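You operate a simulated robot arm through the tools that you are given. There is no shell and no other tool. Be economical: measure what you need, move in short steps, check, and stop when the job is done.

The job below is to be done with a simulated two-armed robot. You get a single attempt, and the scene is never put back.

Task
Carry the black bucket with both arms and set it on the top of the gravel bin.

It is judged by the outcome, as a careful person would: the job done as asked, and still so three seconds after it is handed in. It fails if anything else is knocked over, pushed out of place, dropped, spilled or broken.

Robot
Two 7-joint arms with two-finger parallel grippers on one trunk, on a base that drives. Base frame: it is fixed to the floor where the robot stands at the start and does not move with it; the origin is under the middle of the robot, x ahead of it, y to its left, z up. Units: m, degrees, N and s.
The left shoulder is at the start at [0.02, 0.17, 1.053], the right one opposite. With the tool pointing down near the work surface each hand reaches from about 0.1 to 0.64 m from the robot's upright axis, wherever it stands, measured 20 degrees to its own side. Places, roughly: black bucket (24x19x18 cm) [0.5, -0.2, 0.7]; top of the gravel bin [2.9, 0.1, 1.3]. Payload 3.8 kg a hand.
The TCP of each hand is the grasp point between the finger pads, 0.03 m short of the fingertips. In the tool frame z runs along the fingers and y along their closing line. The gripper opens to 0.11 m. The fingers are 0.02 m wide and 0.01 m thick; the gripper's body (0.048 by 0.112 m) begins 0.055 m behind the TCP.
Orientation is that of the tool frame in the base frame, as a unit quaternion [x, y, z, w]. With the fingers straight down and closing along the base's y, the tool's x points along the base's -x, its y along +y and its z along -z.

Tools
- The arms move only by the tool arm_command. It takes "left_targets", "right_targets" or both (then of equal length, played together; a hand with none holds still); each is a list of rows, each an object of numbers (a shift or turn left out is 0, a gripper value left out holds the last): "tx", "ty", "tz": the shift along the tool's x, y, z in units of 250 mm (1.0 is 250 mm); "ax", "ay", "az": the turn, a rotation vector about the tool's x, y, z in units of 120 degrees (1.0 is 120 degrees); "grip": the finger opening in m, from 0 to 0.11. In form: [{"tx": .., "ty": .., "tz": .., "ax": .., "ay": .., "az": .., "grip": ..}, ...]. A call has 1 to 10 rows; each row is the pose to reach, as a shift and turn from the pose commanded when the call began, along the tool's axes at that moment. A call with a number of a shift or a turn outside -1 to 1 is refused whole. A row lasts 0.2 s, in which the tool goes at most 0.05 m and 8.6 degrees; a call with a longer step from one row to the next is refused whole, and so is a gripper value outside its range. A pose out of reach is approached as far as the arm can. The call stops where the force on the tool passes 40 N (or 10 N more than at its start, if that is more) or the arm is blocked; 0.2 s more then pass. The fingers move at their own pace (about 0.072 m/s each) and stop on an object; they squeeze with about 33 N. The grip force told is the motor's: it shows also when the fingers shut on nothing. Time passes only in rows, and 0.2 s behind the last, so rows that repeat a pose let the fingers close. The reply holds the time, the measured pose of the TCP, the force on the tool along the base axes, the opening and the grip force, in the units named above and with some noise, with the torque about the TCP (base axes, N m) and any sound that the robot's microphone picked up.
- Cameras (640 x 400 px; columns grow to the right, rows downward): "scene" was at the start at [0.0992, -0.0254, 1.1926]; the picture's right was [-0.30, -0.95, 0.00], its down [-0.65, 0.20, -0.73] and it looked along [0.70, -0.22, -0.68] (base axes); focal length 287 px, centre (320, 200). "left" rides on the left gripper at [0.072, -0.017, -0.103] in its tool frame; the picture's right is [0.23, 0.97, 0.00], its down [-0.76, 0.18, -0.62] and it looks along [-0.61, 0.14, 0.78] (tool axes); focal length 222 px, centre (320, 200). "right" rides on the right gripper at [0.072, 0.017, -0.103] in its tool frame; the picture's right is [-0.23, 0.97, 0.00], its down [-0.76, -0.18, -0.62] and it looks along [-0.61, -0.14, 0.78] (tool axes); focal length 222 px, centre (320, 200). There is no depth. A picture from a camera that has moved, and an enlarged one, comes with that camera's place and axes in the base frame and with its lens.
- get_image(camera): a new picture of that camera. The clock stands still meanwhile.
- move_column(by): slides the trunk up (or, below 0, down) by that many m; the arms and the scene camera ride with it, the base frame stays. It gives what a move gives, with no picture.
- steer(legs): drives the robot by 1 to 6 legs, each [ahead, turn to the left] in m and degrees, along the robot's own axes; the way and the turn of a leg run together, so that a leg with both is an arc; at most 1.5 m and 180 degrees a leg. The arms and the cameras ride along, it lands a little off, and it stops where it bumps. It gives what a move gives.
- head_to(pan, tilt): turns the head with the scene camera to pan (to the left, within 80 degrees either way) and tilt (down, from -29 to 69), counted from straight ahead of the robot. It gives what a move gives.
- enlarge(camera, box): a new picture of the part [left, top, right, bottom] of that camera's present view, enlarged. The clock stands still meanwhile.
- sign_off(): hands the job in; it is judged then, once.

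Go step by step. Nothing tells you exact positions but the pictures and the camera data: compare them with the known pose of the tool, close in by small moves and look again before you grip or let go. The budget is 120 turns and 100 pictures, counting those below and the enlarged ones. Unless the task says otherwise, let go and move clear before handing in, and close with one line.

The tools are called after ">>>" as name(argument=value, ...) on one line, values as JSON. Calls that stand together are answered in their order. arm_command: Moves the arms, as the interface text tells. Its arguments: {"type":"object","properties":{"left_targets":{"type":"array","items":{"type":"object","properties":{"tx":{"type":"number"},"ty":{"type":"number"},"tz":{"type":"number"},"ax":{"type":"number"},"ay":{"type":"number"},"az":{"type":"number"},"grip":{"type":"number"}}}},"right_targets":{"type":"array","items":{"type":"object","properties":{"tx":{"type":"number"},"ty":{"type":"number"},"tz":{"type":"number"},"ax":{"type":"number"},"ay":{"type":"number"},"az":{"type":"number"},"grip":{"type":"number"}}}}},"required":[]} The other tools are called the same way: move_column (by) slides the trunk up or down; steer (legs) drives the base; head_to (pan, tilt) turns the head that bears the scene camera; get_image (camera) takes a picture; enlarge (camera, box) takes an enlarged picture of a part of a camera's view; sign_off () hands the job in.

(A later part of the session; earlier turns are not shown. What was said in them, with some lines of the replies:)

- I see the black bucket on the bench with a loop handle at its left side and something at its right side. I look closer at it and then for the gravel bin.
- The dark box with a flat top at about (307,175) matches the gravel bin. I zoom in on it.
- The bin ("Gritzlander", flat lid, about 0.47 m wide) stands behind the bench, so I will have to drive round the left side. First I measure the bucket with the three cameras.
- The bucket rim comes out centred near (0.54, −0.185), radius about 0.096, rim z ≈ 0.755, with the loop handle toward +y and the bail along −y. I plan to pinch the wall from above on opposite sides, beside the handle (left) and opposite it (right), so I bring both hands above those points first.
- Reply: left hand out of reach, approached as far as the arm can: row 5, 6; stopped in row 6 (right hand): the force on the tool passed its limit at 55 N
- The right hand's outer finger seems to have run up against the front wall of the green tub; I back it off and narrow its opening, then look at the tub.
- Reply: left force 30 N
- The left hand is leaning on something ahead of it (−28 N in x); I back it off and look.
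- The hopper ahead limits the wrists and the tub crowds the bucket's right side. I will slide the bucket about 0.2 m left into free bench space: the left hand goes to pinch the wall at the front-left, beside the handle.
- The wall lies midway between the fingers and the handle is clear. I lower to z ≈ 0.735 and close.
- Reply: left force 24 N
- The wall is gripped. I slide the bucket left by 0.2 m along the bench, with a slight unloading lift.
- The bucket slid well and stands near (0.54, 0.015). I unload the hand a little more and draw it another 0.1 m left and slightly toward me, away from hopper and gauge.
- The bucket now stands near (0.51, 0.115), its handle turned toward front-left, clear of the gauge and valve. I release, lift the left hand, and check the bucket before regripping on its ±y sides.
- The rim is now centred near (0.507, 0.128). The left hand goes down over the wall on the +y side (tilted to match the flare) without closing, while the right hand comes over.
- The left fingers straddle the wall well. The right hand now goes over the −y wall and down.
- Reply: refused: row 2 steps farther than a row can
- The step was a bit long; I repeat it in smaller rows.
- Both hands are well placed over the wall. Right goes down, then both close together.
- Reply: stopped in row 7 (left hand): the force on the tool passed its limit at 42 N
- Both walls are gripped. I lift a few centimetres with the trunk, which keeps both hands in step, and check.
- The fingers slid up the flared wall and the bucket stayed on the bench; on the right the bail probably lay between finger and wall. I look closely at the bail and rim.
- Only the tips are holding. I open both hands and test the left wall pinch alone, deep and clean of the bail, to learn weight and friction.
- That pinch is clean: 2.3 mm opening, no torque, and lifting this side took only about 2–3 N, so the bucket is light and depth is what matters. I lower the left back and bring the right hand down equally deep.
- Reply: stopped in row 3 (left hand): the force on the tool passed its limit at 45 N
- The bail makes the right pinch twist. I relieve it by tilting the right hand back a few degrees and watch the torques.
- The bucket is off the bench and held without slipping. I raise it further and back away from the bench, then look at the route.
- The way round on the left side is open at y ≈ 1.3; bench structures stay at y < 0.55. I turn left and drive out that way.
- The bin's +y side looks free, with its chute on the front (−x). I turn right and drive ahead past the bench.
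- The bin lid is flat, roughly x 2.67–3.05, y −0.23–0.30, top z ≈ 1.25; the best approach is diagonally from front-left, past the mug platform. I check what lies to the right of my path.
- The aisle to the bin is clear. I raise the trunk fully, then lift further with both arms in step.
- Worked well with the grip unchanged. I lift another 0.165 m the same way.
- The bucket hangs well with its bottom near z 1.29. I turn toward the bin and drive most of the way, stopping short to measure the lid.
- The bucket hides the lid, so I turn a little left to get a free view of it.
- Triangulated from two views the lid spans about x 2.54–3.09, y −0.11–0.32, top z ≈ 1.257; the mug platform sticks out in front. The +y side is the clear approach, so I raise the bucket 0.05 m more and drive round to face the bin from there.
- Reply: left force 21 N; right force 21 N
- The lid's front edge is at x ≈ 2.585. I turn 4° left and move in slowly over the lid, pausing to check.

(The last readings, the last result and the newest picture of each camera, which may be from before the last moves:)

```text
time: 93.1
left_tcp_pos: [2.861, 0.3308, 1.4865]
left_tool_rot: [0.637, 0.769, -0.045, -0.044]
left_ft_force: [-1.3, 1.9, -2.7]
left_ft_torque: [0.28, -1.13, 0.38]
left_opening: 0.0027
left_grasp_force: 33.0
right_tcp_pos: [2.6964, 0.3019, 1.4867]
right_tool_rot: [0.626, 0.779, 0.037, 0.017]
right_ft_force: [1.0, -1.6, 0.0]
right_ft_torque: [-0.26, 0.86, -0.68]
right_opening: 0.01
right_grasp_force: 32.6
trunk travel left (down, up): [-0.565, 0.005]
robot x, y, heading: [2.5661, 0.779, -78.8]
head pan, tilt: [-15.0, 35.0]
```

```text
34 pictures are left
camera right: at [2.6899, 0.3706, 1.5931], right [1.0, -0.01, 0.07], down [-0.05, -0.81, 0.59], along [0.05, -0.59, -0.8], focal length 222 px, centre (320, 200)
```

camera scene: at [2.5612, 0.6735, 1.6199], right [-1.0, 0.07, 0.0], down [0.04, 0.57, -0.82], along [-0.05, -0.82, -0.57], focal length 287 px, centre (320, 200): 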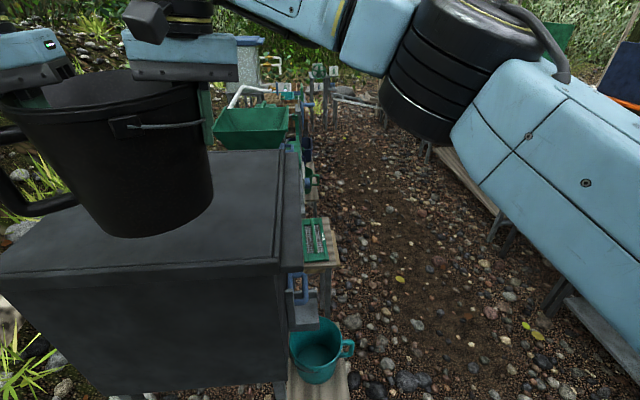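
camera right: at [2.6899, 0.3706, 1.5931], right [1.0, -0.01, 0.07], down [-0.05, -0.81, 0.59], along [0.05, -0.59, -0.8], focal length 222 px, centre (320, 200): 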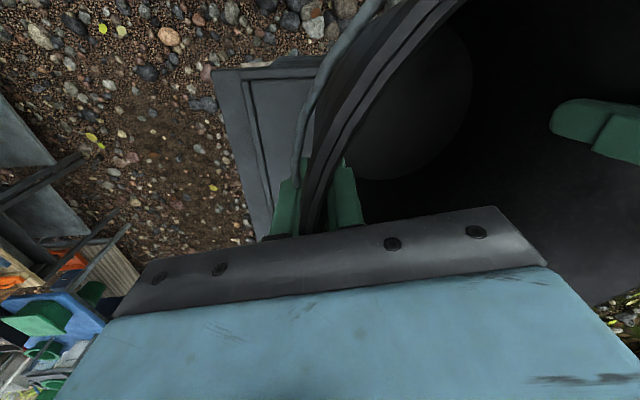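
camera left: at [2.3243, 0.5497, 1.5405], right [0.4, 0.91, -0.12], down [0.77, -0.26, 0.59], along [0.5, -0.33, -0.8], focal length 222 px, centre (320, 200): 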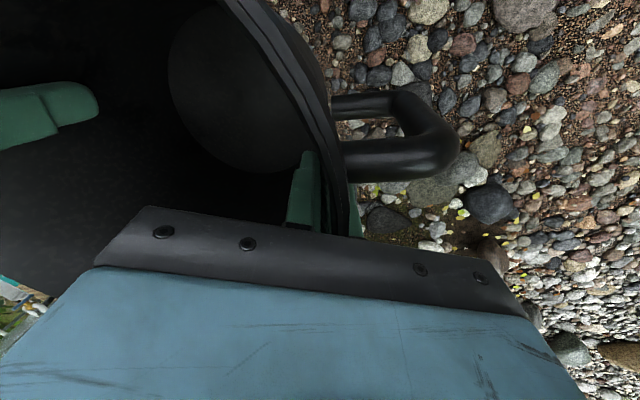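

Both cameras now agree: lid top z ≈ 1.258, y from −0.10 to 0.335, front edge x ≈ 2.59. I go forward another 0.14 m, putting the bucket near (2.81, 0.18).

>>> steer(legs=[[0.14, 0]])

>>> head_to(pan=5, tilt=45)

>>> get_image(camera="scene")

>>> get_image(camera="left")

```text
time: 94.5
left_tcp_pos: [2.8891, 0.1939, 1.4853]
left_tool_rot: [0.637, 0.769, -0.045, -0.043]
left_ft_force: [-2.9, 1.6, -1.8]
left_ft_torque: [0.15, -0.99, 0.44]
left_opening: 0.0028
left_grasp_force: 33.6
right_tcp_pos: [2.7233, 0.1635, 1.4883]
right_tool_rot: [0.627, 0.778, 0.038, 0.017]
right_ft_force: [2.7, -1.0, 0.3]
right_ft_torque: [-0.13, 0.91, -0.66]
right_opening: 0.01
right_grasp_force: 33.6
trunk travel left (down, up): [-0.565, 0.005]
robot x, y, heading: [2.5916, 0.6429, -78.9]
head pan, tilt: [-15.0, 35.0]
```

```text
time: 95.3
left_tcp_pos: [2.8879, 0.1919, 1.4852]
left_tool_rot: [0.637, 0.769, -0.044, -0.044]
left_ft_force: [-2.8, 0.6, -1.0]
left_ft_torque: [-0.04, -0.89, 0.47]
left_opening: 0.0025
left_grasp_force: 32.7
right_tcp_pos: [2.7235, 0.1624, 1.4867]
right_tool_rot: [0.626, 0.779, 0.036, 0.015]
right_ft_force: [2.5, -0.8, -0.6]
right_ft_torque: [0.01, 0.87, -0.65]
right_opening: 0.0098
right_grasp_force: 32.4
trunk travel left (down, up): [-0.565, 0.005]
robot x, y, heading: [2.592, 0.6439, -79.1]
head pan, tilt: [5.0, 45.0]
```

```text
33 pictures are left
camera scene: at [2.617, 0.5443, 1.6051], right [-0.96, -0.28, 0.0], down [-0.2, 0.68, -0.71], along [0.2, -0.68, -0.71], focal length 287 px, centre (320, 200)
```

scene: 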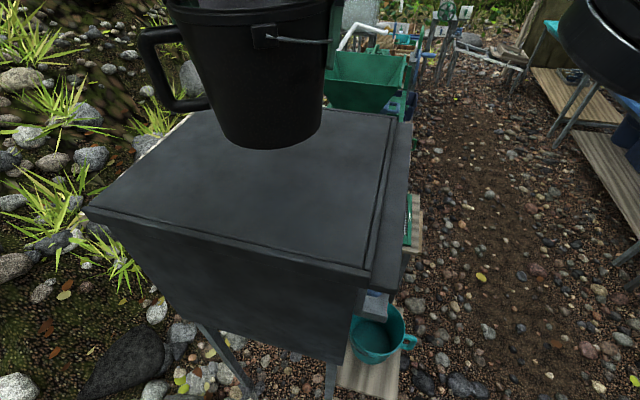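

```text
32 pictures are left
camera left: at [2.8719, 0.2604, 1.5911], right [0.91, 0.4, -0.12], down [0.39, -0.71, 0.59], along [0.15, -0.58, -0.8], focal length 222 px, centre (320, 200)
```

left: 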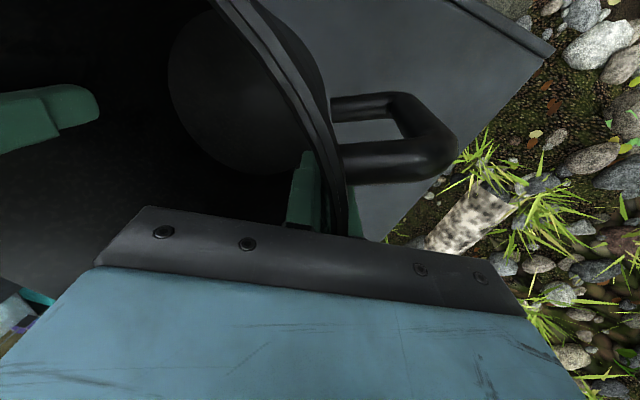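

The bucket is well inside the lid outline (lid x 2.60–3.08, y −0.11–0.335). I lower with the trunk by 0.06 m and look again.

>>> move_column(by=-0.06)

>>> get_image(camera="scene")

```text
time: 96.3
left_tcp_pos: [2.8893, 0.1928, 1.426]
left_tool_rot: [0.637, 0.768, -0.044, -0.044]
left_ft_force: [-2.4, 0.4, -0.5]
left_ft_torque: [0.21, -0.88, 0.45]
left_opening: 0.0029
left_grasp_force: 32.8
right_tcp_pos: [2.7247, 0.1615, 1.4265]
right_tool_rot: [0.626, 0.778, 0.037, 0.016]
right_ft_force: [3.3, -0.4, -0.3]
right_ft_torque: [-0.25, 0.9, -0.64]
right_opening: 0.0103
right_grasp_force: 32.9
trunk travel left (down, up): [-0.505, 0.065]
robot x, y, heading: [2.5897, 0.6461, -78.9]
head pan, tilt: [5.0, 45.0]
```

```text
31 pictures are left
camera scene: at [2.617, 0.5444, 1.5451], right [-0.96, -0.28, 0.0], down [-0.2, 0.68, -0.71], along [0.2, -0.68, -0.71], focal length 287 px, centre (320, 200)
```

scene: 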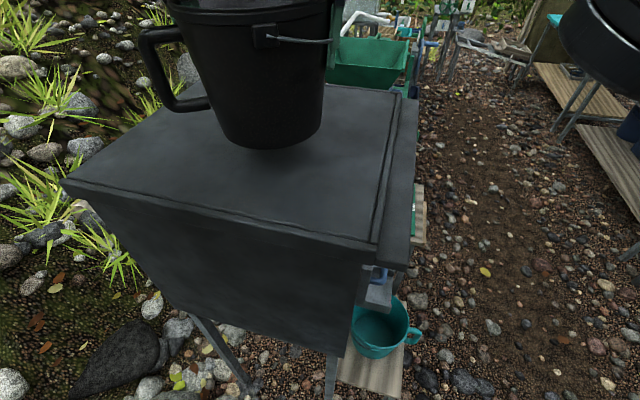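

Still clear by a little. I lower with the arms in small steps, watching the force.

>>> arm_command(left_targets=[{"ty": 0.0052, "tz": 0.0397}, {"ty": 0.0104, "tz": 0.0793}, {"ty": 0.013, "tz": 0.0992}], right_targets=[{"tx": -0.0008, "ty": -0.0033, "tz": 0.0399}, {"tx": -0.0017, "ty": -0.0066, "tz": 0.0798}, {"tx": -0.0021, "ty": -0.0082, "tz": 0.0997}])

>>> enlarge(camera="scene", box=[160, 60, 400, 210])

```text
time: 97.1
left_tcp_pos: [2.8889, 0.1931, 1.4022]
left_tool_rot: [0.637, 0.768, -0.045, -0.042]
left_ft_force: [-7.1, 0.2, -0.3]
left_ft_torque: [0.49, -0.67, 0.41]
left_opening: 0.0027
left_grasp_force: 33.4
right_tcp_pos: [2.7234, 0.1614, 1.4018]
right_tool_rot: [0.627, 0.778, 0.036, 0.016]
right_ft_force: [5.9, -0.4, -3.4]
right_ft_torque: [-0.55, 0.97, -0.67]
right_opening: 0.01
right_grasp_force: 33.1
trunk travel left (down, up): [-0.505, 0.065]
robot x, y, heading: [2.5907, 0.6418, -79.0]
head pan, tilt: [5.0, 45.0]
```

```text
2.67 times, centred on (280, 135) of scene
camera zoom: at [2.6172, 0.5442, 1.545], right [-0.96, -0.28, 0.0], down [-0.2, 0.68, -0.71], along [0.2, -0.68, -0.71], focal length 765 px, centre (427, 373)
```

zoom: 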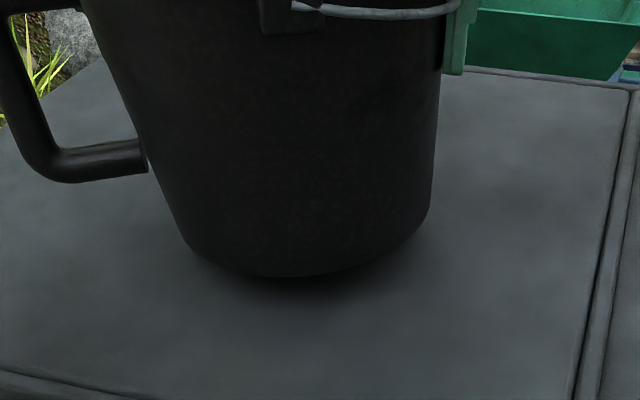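

>>> arm_command(left_targets=[{"ty": 0.0026, "tz": 0.0198}, {"ty": 0.0052, "tz": 0.0397}, {"ty": 0.0052, "tz": 0.0397}], right_targets=[{"tx": -0.0004, "ty": -0.0016, "tz": 0.0199}, {"tx": -0.0008, "ty": -0.0033, "tz": 0.0399}, {"tx": -0.0008, "ty": -0.0033, "tz": 0.0399}])

>>> enlarge(camera="scene", box=[160, 60, 400, 210])

```text
time: 97.9
left_tcp_pos: [2.8895, 0.1933, 1.3905]
left_tool_rot: [0.637, 0.769, -0.045, -0.043]
left_ft_force: [-5.8, -0.9, 2.4]
left_ft_torque: [0.33, -0.55, 0.6]
left_opening: 0.0025
left_grasp_force: 33.1
right_tcp_pos: [2.7248, 0.1627, 1.3923]
right_tool_rot: [0.627, 0.778, 0.037, 0.016]
right_ft_force: [6.2, 1.3, -4.5]
right_ft_torque: [-0.43, 1.12, -0.66]
right_opening: 0.0095
right_grasp_force: 32.9
trunk travel left (down, up): [-0.505, 0.065]
robot x, y, heading: [2.5933, 0.6415, -78.9]
head pan, tilt: [5.0, 45.0]
```

```text
2.67 times, centred on (280, 135) of scene
camera zoom: at [2.617, 0.5444, 1.5451], right [-0.96, -0.28, 0.0], down [-0.2, 0.68, -0.71], along [0.2, -0.68, -0.71], focal length 765 px, centre (427, 373)
```

zoom: 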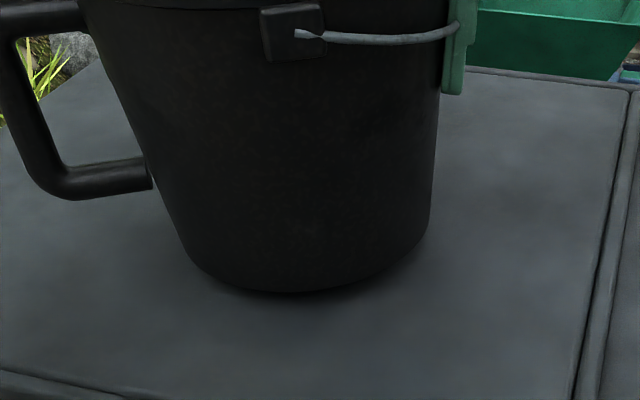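

>>> arm_command(left_targets=[{"ty": 0.0026, "tz": 0.0198}, {"ty": 0.0052, "tz": 0.0397}, {"ty": 0.0052, "tz": 0.0397}], right_targets=[{"tx": -0.0004, "ty": -0.0016, "tz": 0.0199}, {"tx": -0.0008, "ty": -0.0033, "tz": 0.0399}, {"tx": -0.0008, "ty": -0.0033, "tz": 0.0399}])

>>> enlarge(camera="scene", box=[160, 60, 400, 210])

```text
time: 98.7
left_tcp_pos: [2.8884, 0.1928, 1.3817]
left_tool_rot: [0.637, 0.769, -0.045, -0.042]
left_ft_force: [-8.5, -2.4, -2.3]
left_ft_torque: [-0.34, -1.02, 0.65]
left_opening: 0.0028
left_grasp_force: 32.9
right_tcp_pos: [2.7236, 0.1626, 1.3822]
right_tool_rot: [0.626, 0.779, 0.037, 0.016]
right_ft_force: [8.5, 2.3, -0.2]
right_ft_torque: [0.38, 0.93, -0.59]
right_opening: 0.0098
right_grasp_force: 32.8
trunk travel left (down, up): [-0.505, 0.065]
robot x, y, heading: [2.5915, 0.6439, -79.1]
head pan, tilt: [5.0, 45.0]
```

```text
2.67 times, centred on (280, 135) of scene
camera zoom: at [2.617, 0.5443, 1.5451], right [-0.96, -0.28, 0.0], down [-0.2, 0.68, -0.71], along [0.2, -0.68, -0.71], focal length 765 px, centre (427, 373)
```

zoom: 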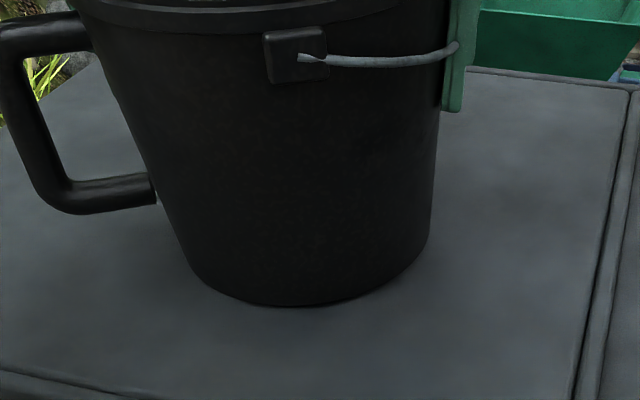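

Nearly touching now. One more small step down.

>>> arm_command(left_targets=[{"ty": 0.0013, "tz": 0.0099}, {"ty": 0.0026, "tz": 0.0198}, {"ty": 0.0026, "tz": 0.0198}], right_targets=[{"tx": -0.0002, "ty": -0.0008, "tz": 0.01}, {"tx": -0.0004, "ty": -0.0016, "tz": 0.02}, {"tx": -0.0004, "ty": -0.0016, "tz": 0.02}])

>>> enlarge(camera="scene", box=[160, 60, 400, 210])

```text
time: 99.5
left_tcp_pos: [2.8879, 0.1934, 1.3805]
left_tool_rot: [0.637, 0.768, -0.047, -0.041]
left_ft_force: [-6.4, -10.8, 30.9]
left_ft_torque: [0.25, -2.18, 0.39]
left_opening: 0.003
left_grasp_force: 33.1
right_tcp_pos: [2.7211, 0.1624, 1.3805]
right_tool_rot: [0.627, 0.778, 0.037, 0.02]
right_ft_force: [9.0, -2.7, 16.5]
right_ft_torque: [-1.11, -0.4, -0.82]
right_opening: 0.0094
right_grasp_force: 32.8
trunk travel left (down, up): [-0.505, 0.065]
robot x, y, heading: [2.5878, 0.6439, -78.8]
head pan, tilt: [5.0, 45.0]
```

```text
2.67 times, centred on (280, 135) of scene
camera zoom: at [2.615, 0.5456, 1.5456], right [-0.96, -0.28, 0.0], down [-0.2, 0.68, -0.71], along [0.2, -0.68, -0.71], focal length 765 px, centre (427, 373)
```

zoom: 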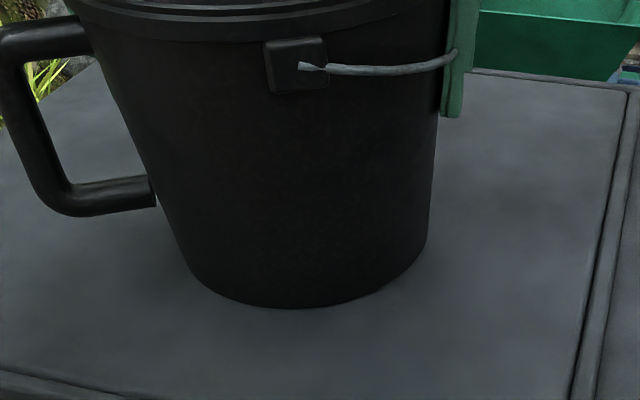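

The bucket is down on the lid (about 47 N together). I ease off 3–4 mm and open both hands a little, simultaneously.

>>> arm_command(left_targets=[{"tz": -0.014}, {"tz": -0.014, "grip": 0.02}, {"tz": -0.014, "grip": 0.03}, {"tz": -0.014, "grip": 0.03}], right_targets=[{"tz": -0.014}, {"tz": -0.014, "grip": 0.03}, {"tz": -0.014, "grip": 0.04}, {"tz": -0.014, "grip": 0.04}])

>>> get_image(camera="right")

>>> get_image(camera="left")

>>> get_image(camera="scene")

```text
time: 100.5
left_tcp_pos: [2.8887, 0.1933, 1.3795]
left_tool_rot: [0.637, 0.768, -0.044, -0.043]
left_ft_force: [0.5, -0.2, 0.7]
left_ft_torque: [0.01, 0.02, 0.01]
left_opening: 0.0301
left_grasp_force: 0.0
right_tcp_pos: [2.7227, 0.1634, 1.381]
right_tool_rot: [0.627, 0.778, 0.037, 0.016]
right_ft_force: [0.5, 0.6, 0.3]
right_ft_torque: [0.0, 0.0, -0.01]
right_opening: 0.0402
right_grasp_force: 0.1
trunk travel left (down, up): [-0.505, 0.065]
robot x, y, heading: [2.5904, 0.6387, -78.9]
head pan, tilt: [5.0, 45.0]
```

```text
26 pictures are left
camera right: at [2.717, 0.2322, 1.4865], right [1.0, -0.01, 0.07], down [-0.05, -0.81, 0.59], along [0.05, -0.59, -0.8], focal length 222 px, centre (320, 200)
```

right: 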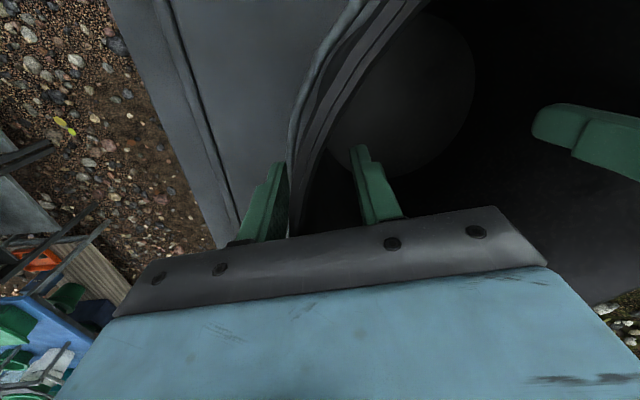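

```text
25 pictures are left
camera left: at [2.8724, 0.2615, 1.4846], right [0.91, 0.4, -0.12], down [0.39, -0.71, 0.59], along [0.15, -0.58, -0.8], focal length 222 px, centre (320, 200)
```

left: 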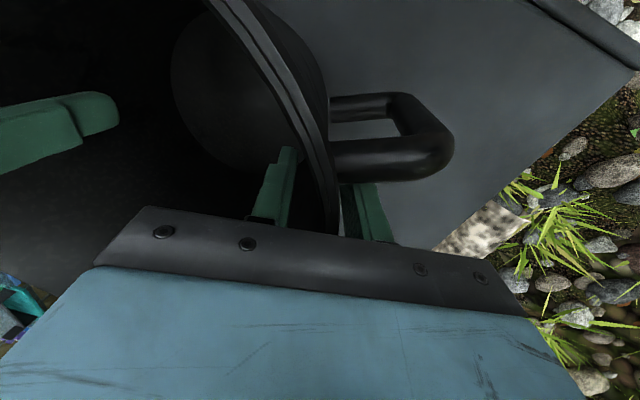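

```text
24 pictures are left
camera scene: at [2.617, 0.5445, 1.545], right [-0.96, -0.28, 0.0], down [-0.2, 0.68, -0.71], along [0.2, -0.68, -0.71], focal length 287 px, centre (320, 200)
```

scene: 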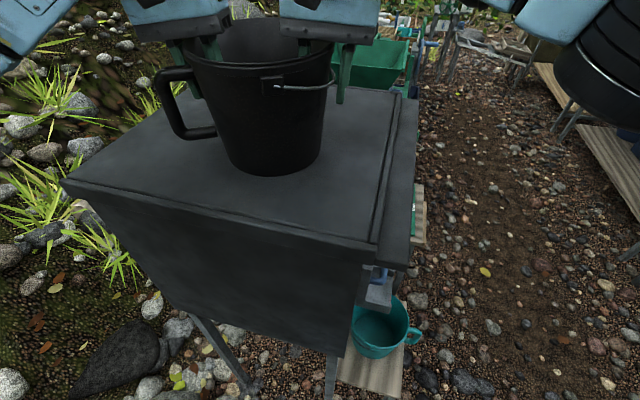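

The bucket stands level on the lid and both hands are free. I open a bit wider and lift both hands straight up.

>>> arm_command(left_targets=[{"grip": 0.04}, {"grip": 0.04}, {"tx": 0.0005, "ty": -0.0125, "tz": -0.0952}, {"tx": 0.001, "ty": -0.025, "tz": -0.1904}, {"tx": 0.0016, "ty": -0.0374, "tz": -0.2856}, {"tx": 0.0021, "ty": -0.0499, "tz": -0.3808}, {"tx": 0.0026, "ty": -0.0624, "tz": -0.476}], right_targets=[{"grip": 0.06}, {"grip": 0.06}, {"tx": 0.002, "ty": 0.0079, "tz": -0.0957}, {"tx": 0.004, "ty": 0.0158, "tz": -0.1914}, {"tx": 0.006, "ty": 0.0236, "tz": -0.2872}, {"tx": 0.008, "ty": 0.0315, "tz": -0.3829}, {"tx": 0.01, "ty": 0.0394, "tz": -0.4786}])

>>> get_image(camera="scene")

>>> get_image(camera="right")

```text
time: 102.1
left_tcp_pos: [2.887, 0.1943, 1.5001]
left_tool_rot: [0.637, 0.768, -0.045, -0.043]
left_ft_force: [-0.9, 0.3, -0.3]
left_ft_torque: [-0.01, 0.0, -0.03]
left_opening: 0.0402
left_grasp_force: 0.1
right_tcp_pos: [2.7251, 0.1646, 1.5003]
right_tool_rot: [0.626, 0.779, 0.037, 0.016]
right_ft_force: [-0.5, 0.0, 0.0]
right_ft_torque: [-0.06, 0.01, 0.02]
right_opening: 0.06
right_grasp_force: 0.0
trunk travel left (down, up): [-0.505, 0.065]
robot x, y, heading: [2.5906, 0.6391, -78.7]
head pan, tilt: [5.0, 45.0]
```

```text
23 pictures are left
camera scene: at [2.617, 0.5457, 1.5452], right [-0.96, -0.28, 0.0], down [-0.2, 0.68, -0.71], along [0.2, -0.68, -0.71], focal length 287 px, centre (320, 200)
```

scene: 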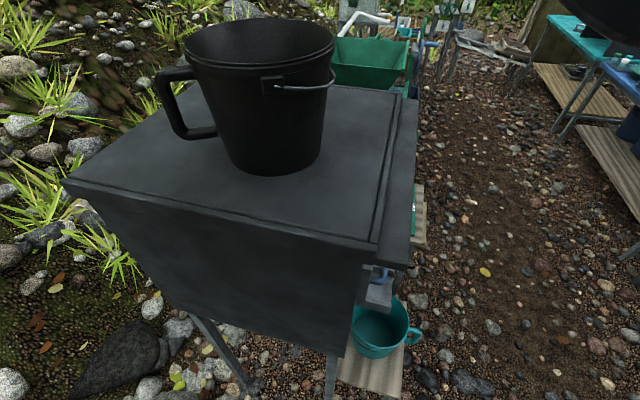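

```text
22 pictures are left
camera right: at [2.717, 0.2341, 1.6063], right [1.0, -0.01, 0.07], down [-0.05, -0.8, 0.59], along [0.05, -0.59, -0.8], focal length 222 px, centre (320, 200)
```

right: 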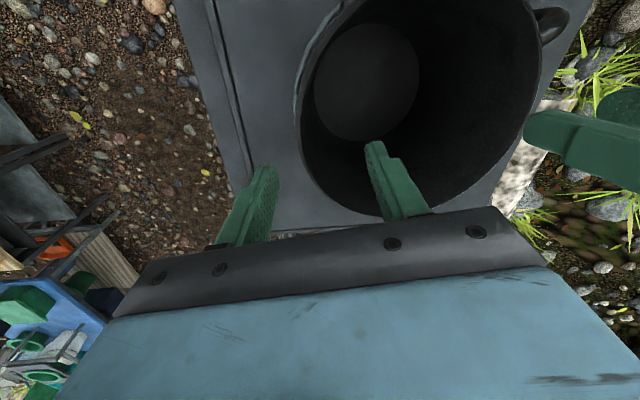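

The bucket stands level and free on the bin lid. I raise a little more and back straight away, then check once more.

>>> move_column(by=0.06)

>>> steer(legs=[[-0.4, 0]])

>>> get_image(camera="scene")

```text
time: 103.1
left_tcp_pos: [2.8884, 0.1925, 1.5595]
left_tool_rot: [0.636, 0.769, -0.044, -0.044]
left_ft_force: [0.1, -0.2, 0.0]
left_ft_torque: [0.01, -0.01, 0.04]
left_opening: 0.0398
left_grasp_force: 0.0
right_tcp_pos: [2.7227, 0.1633, 1.5597]
right_tool_rot: [0.627, 0.778, 0.037, 0.017]
right_ft_force: [-0.1, -0.4, 0.1]
right_ft_torque: [0.01, -0.02, 0.01]
right_opening: 0.0601
right_grasp_force: 0.1
trunk travel left (down, up): [-0.565, 0.005]
robot x, y, heading: [2.5918, 0.6454, -78.7]
head pan, tilt: [5.0, 45.0]
```

```text
time: 105.6
left_tcp_pos: [2.8097, 0.5851, 1.5597]
left_tool_rot: [0.638, 0.768, -0.044, -0.043]
left_ft_force: [-0.2, -0.1, 0.1]
left_ft_torque: [-0.02, -0.01, -0.03]
left_opening: 0.0399
left_grasp_force: 0.0
right_tcp_pos: [2.6439, 0.5568, 1.5598]
right_tool_rot: [0.628, 0.777, 0.038, 0.015]
right_ft_force: [-0.3, 0.5, -0.1]
right_ft_torque: [-0.01, -0.02, 0.0]
right_opening: 0.0602
right_grasp_force: 0.1
trunk travel left (down, up): [-0.565, 0.005]
robot x, y, heading: [2.517, 1.038, -79.2]
head pan, tilt: [5.0, 45.0]
```

```text
21 pictures are left
camera scene: at [2.5397, 0.9394, 1.605], right [-0.96, -0.27, 0.0], down [-0.19, 0.68, -0.71], along [0.19, -0.68, -0.71], focal length 287 px, centre (320, 200)
```

scene: 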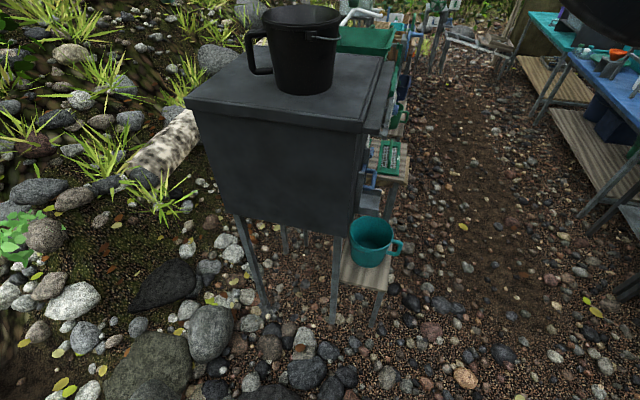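

The bucket stands upright on the lid, the mug and bin are undisturbed, and the robot is clear. I hand the job in.

>>> sign_off()

```text
The job is handed in.
```

The black bucket is standing upright on the lid of the gravel bin, carried there with both arms, and the robot has let go and backed clear. Before lifting, I slid it about 0.3 m along the bench with the left hand to make room. Early on, the right hand bumped the front of the green tub, and the left hand pressed on something ahead of it, probably the blue hopper. Neither looked moved in the pictures that followed, but I did not check them again at the end.
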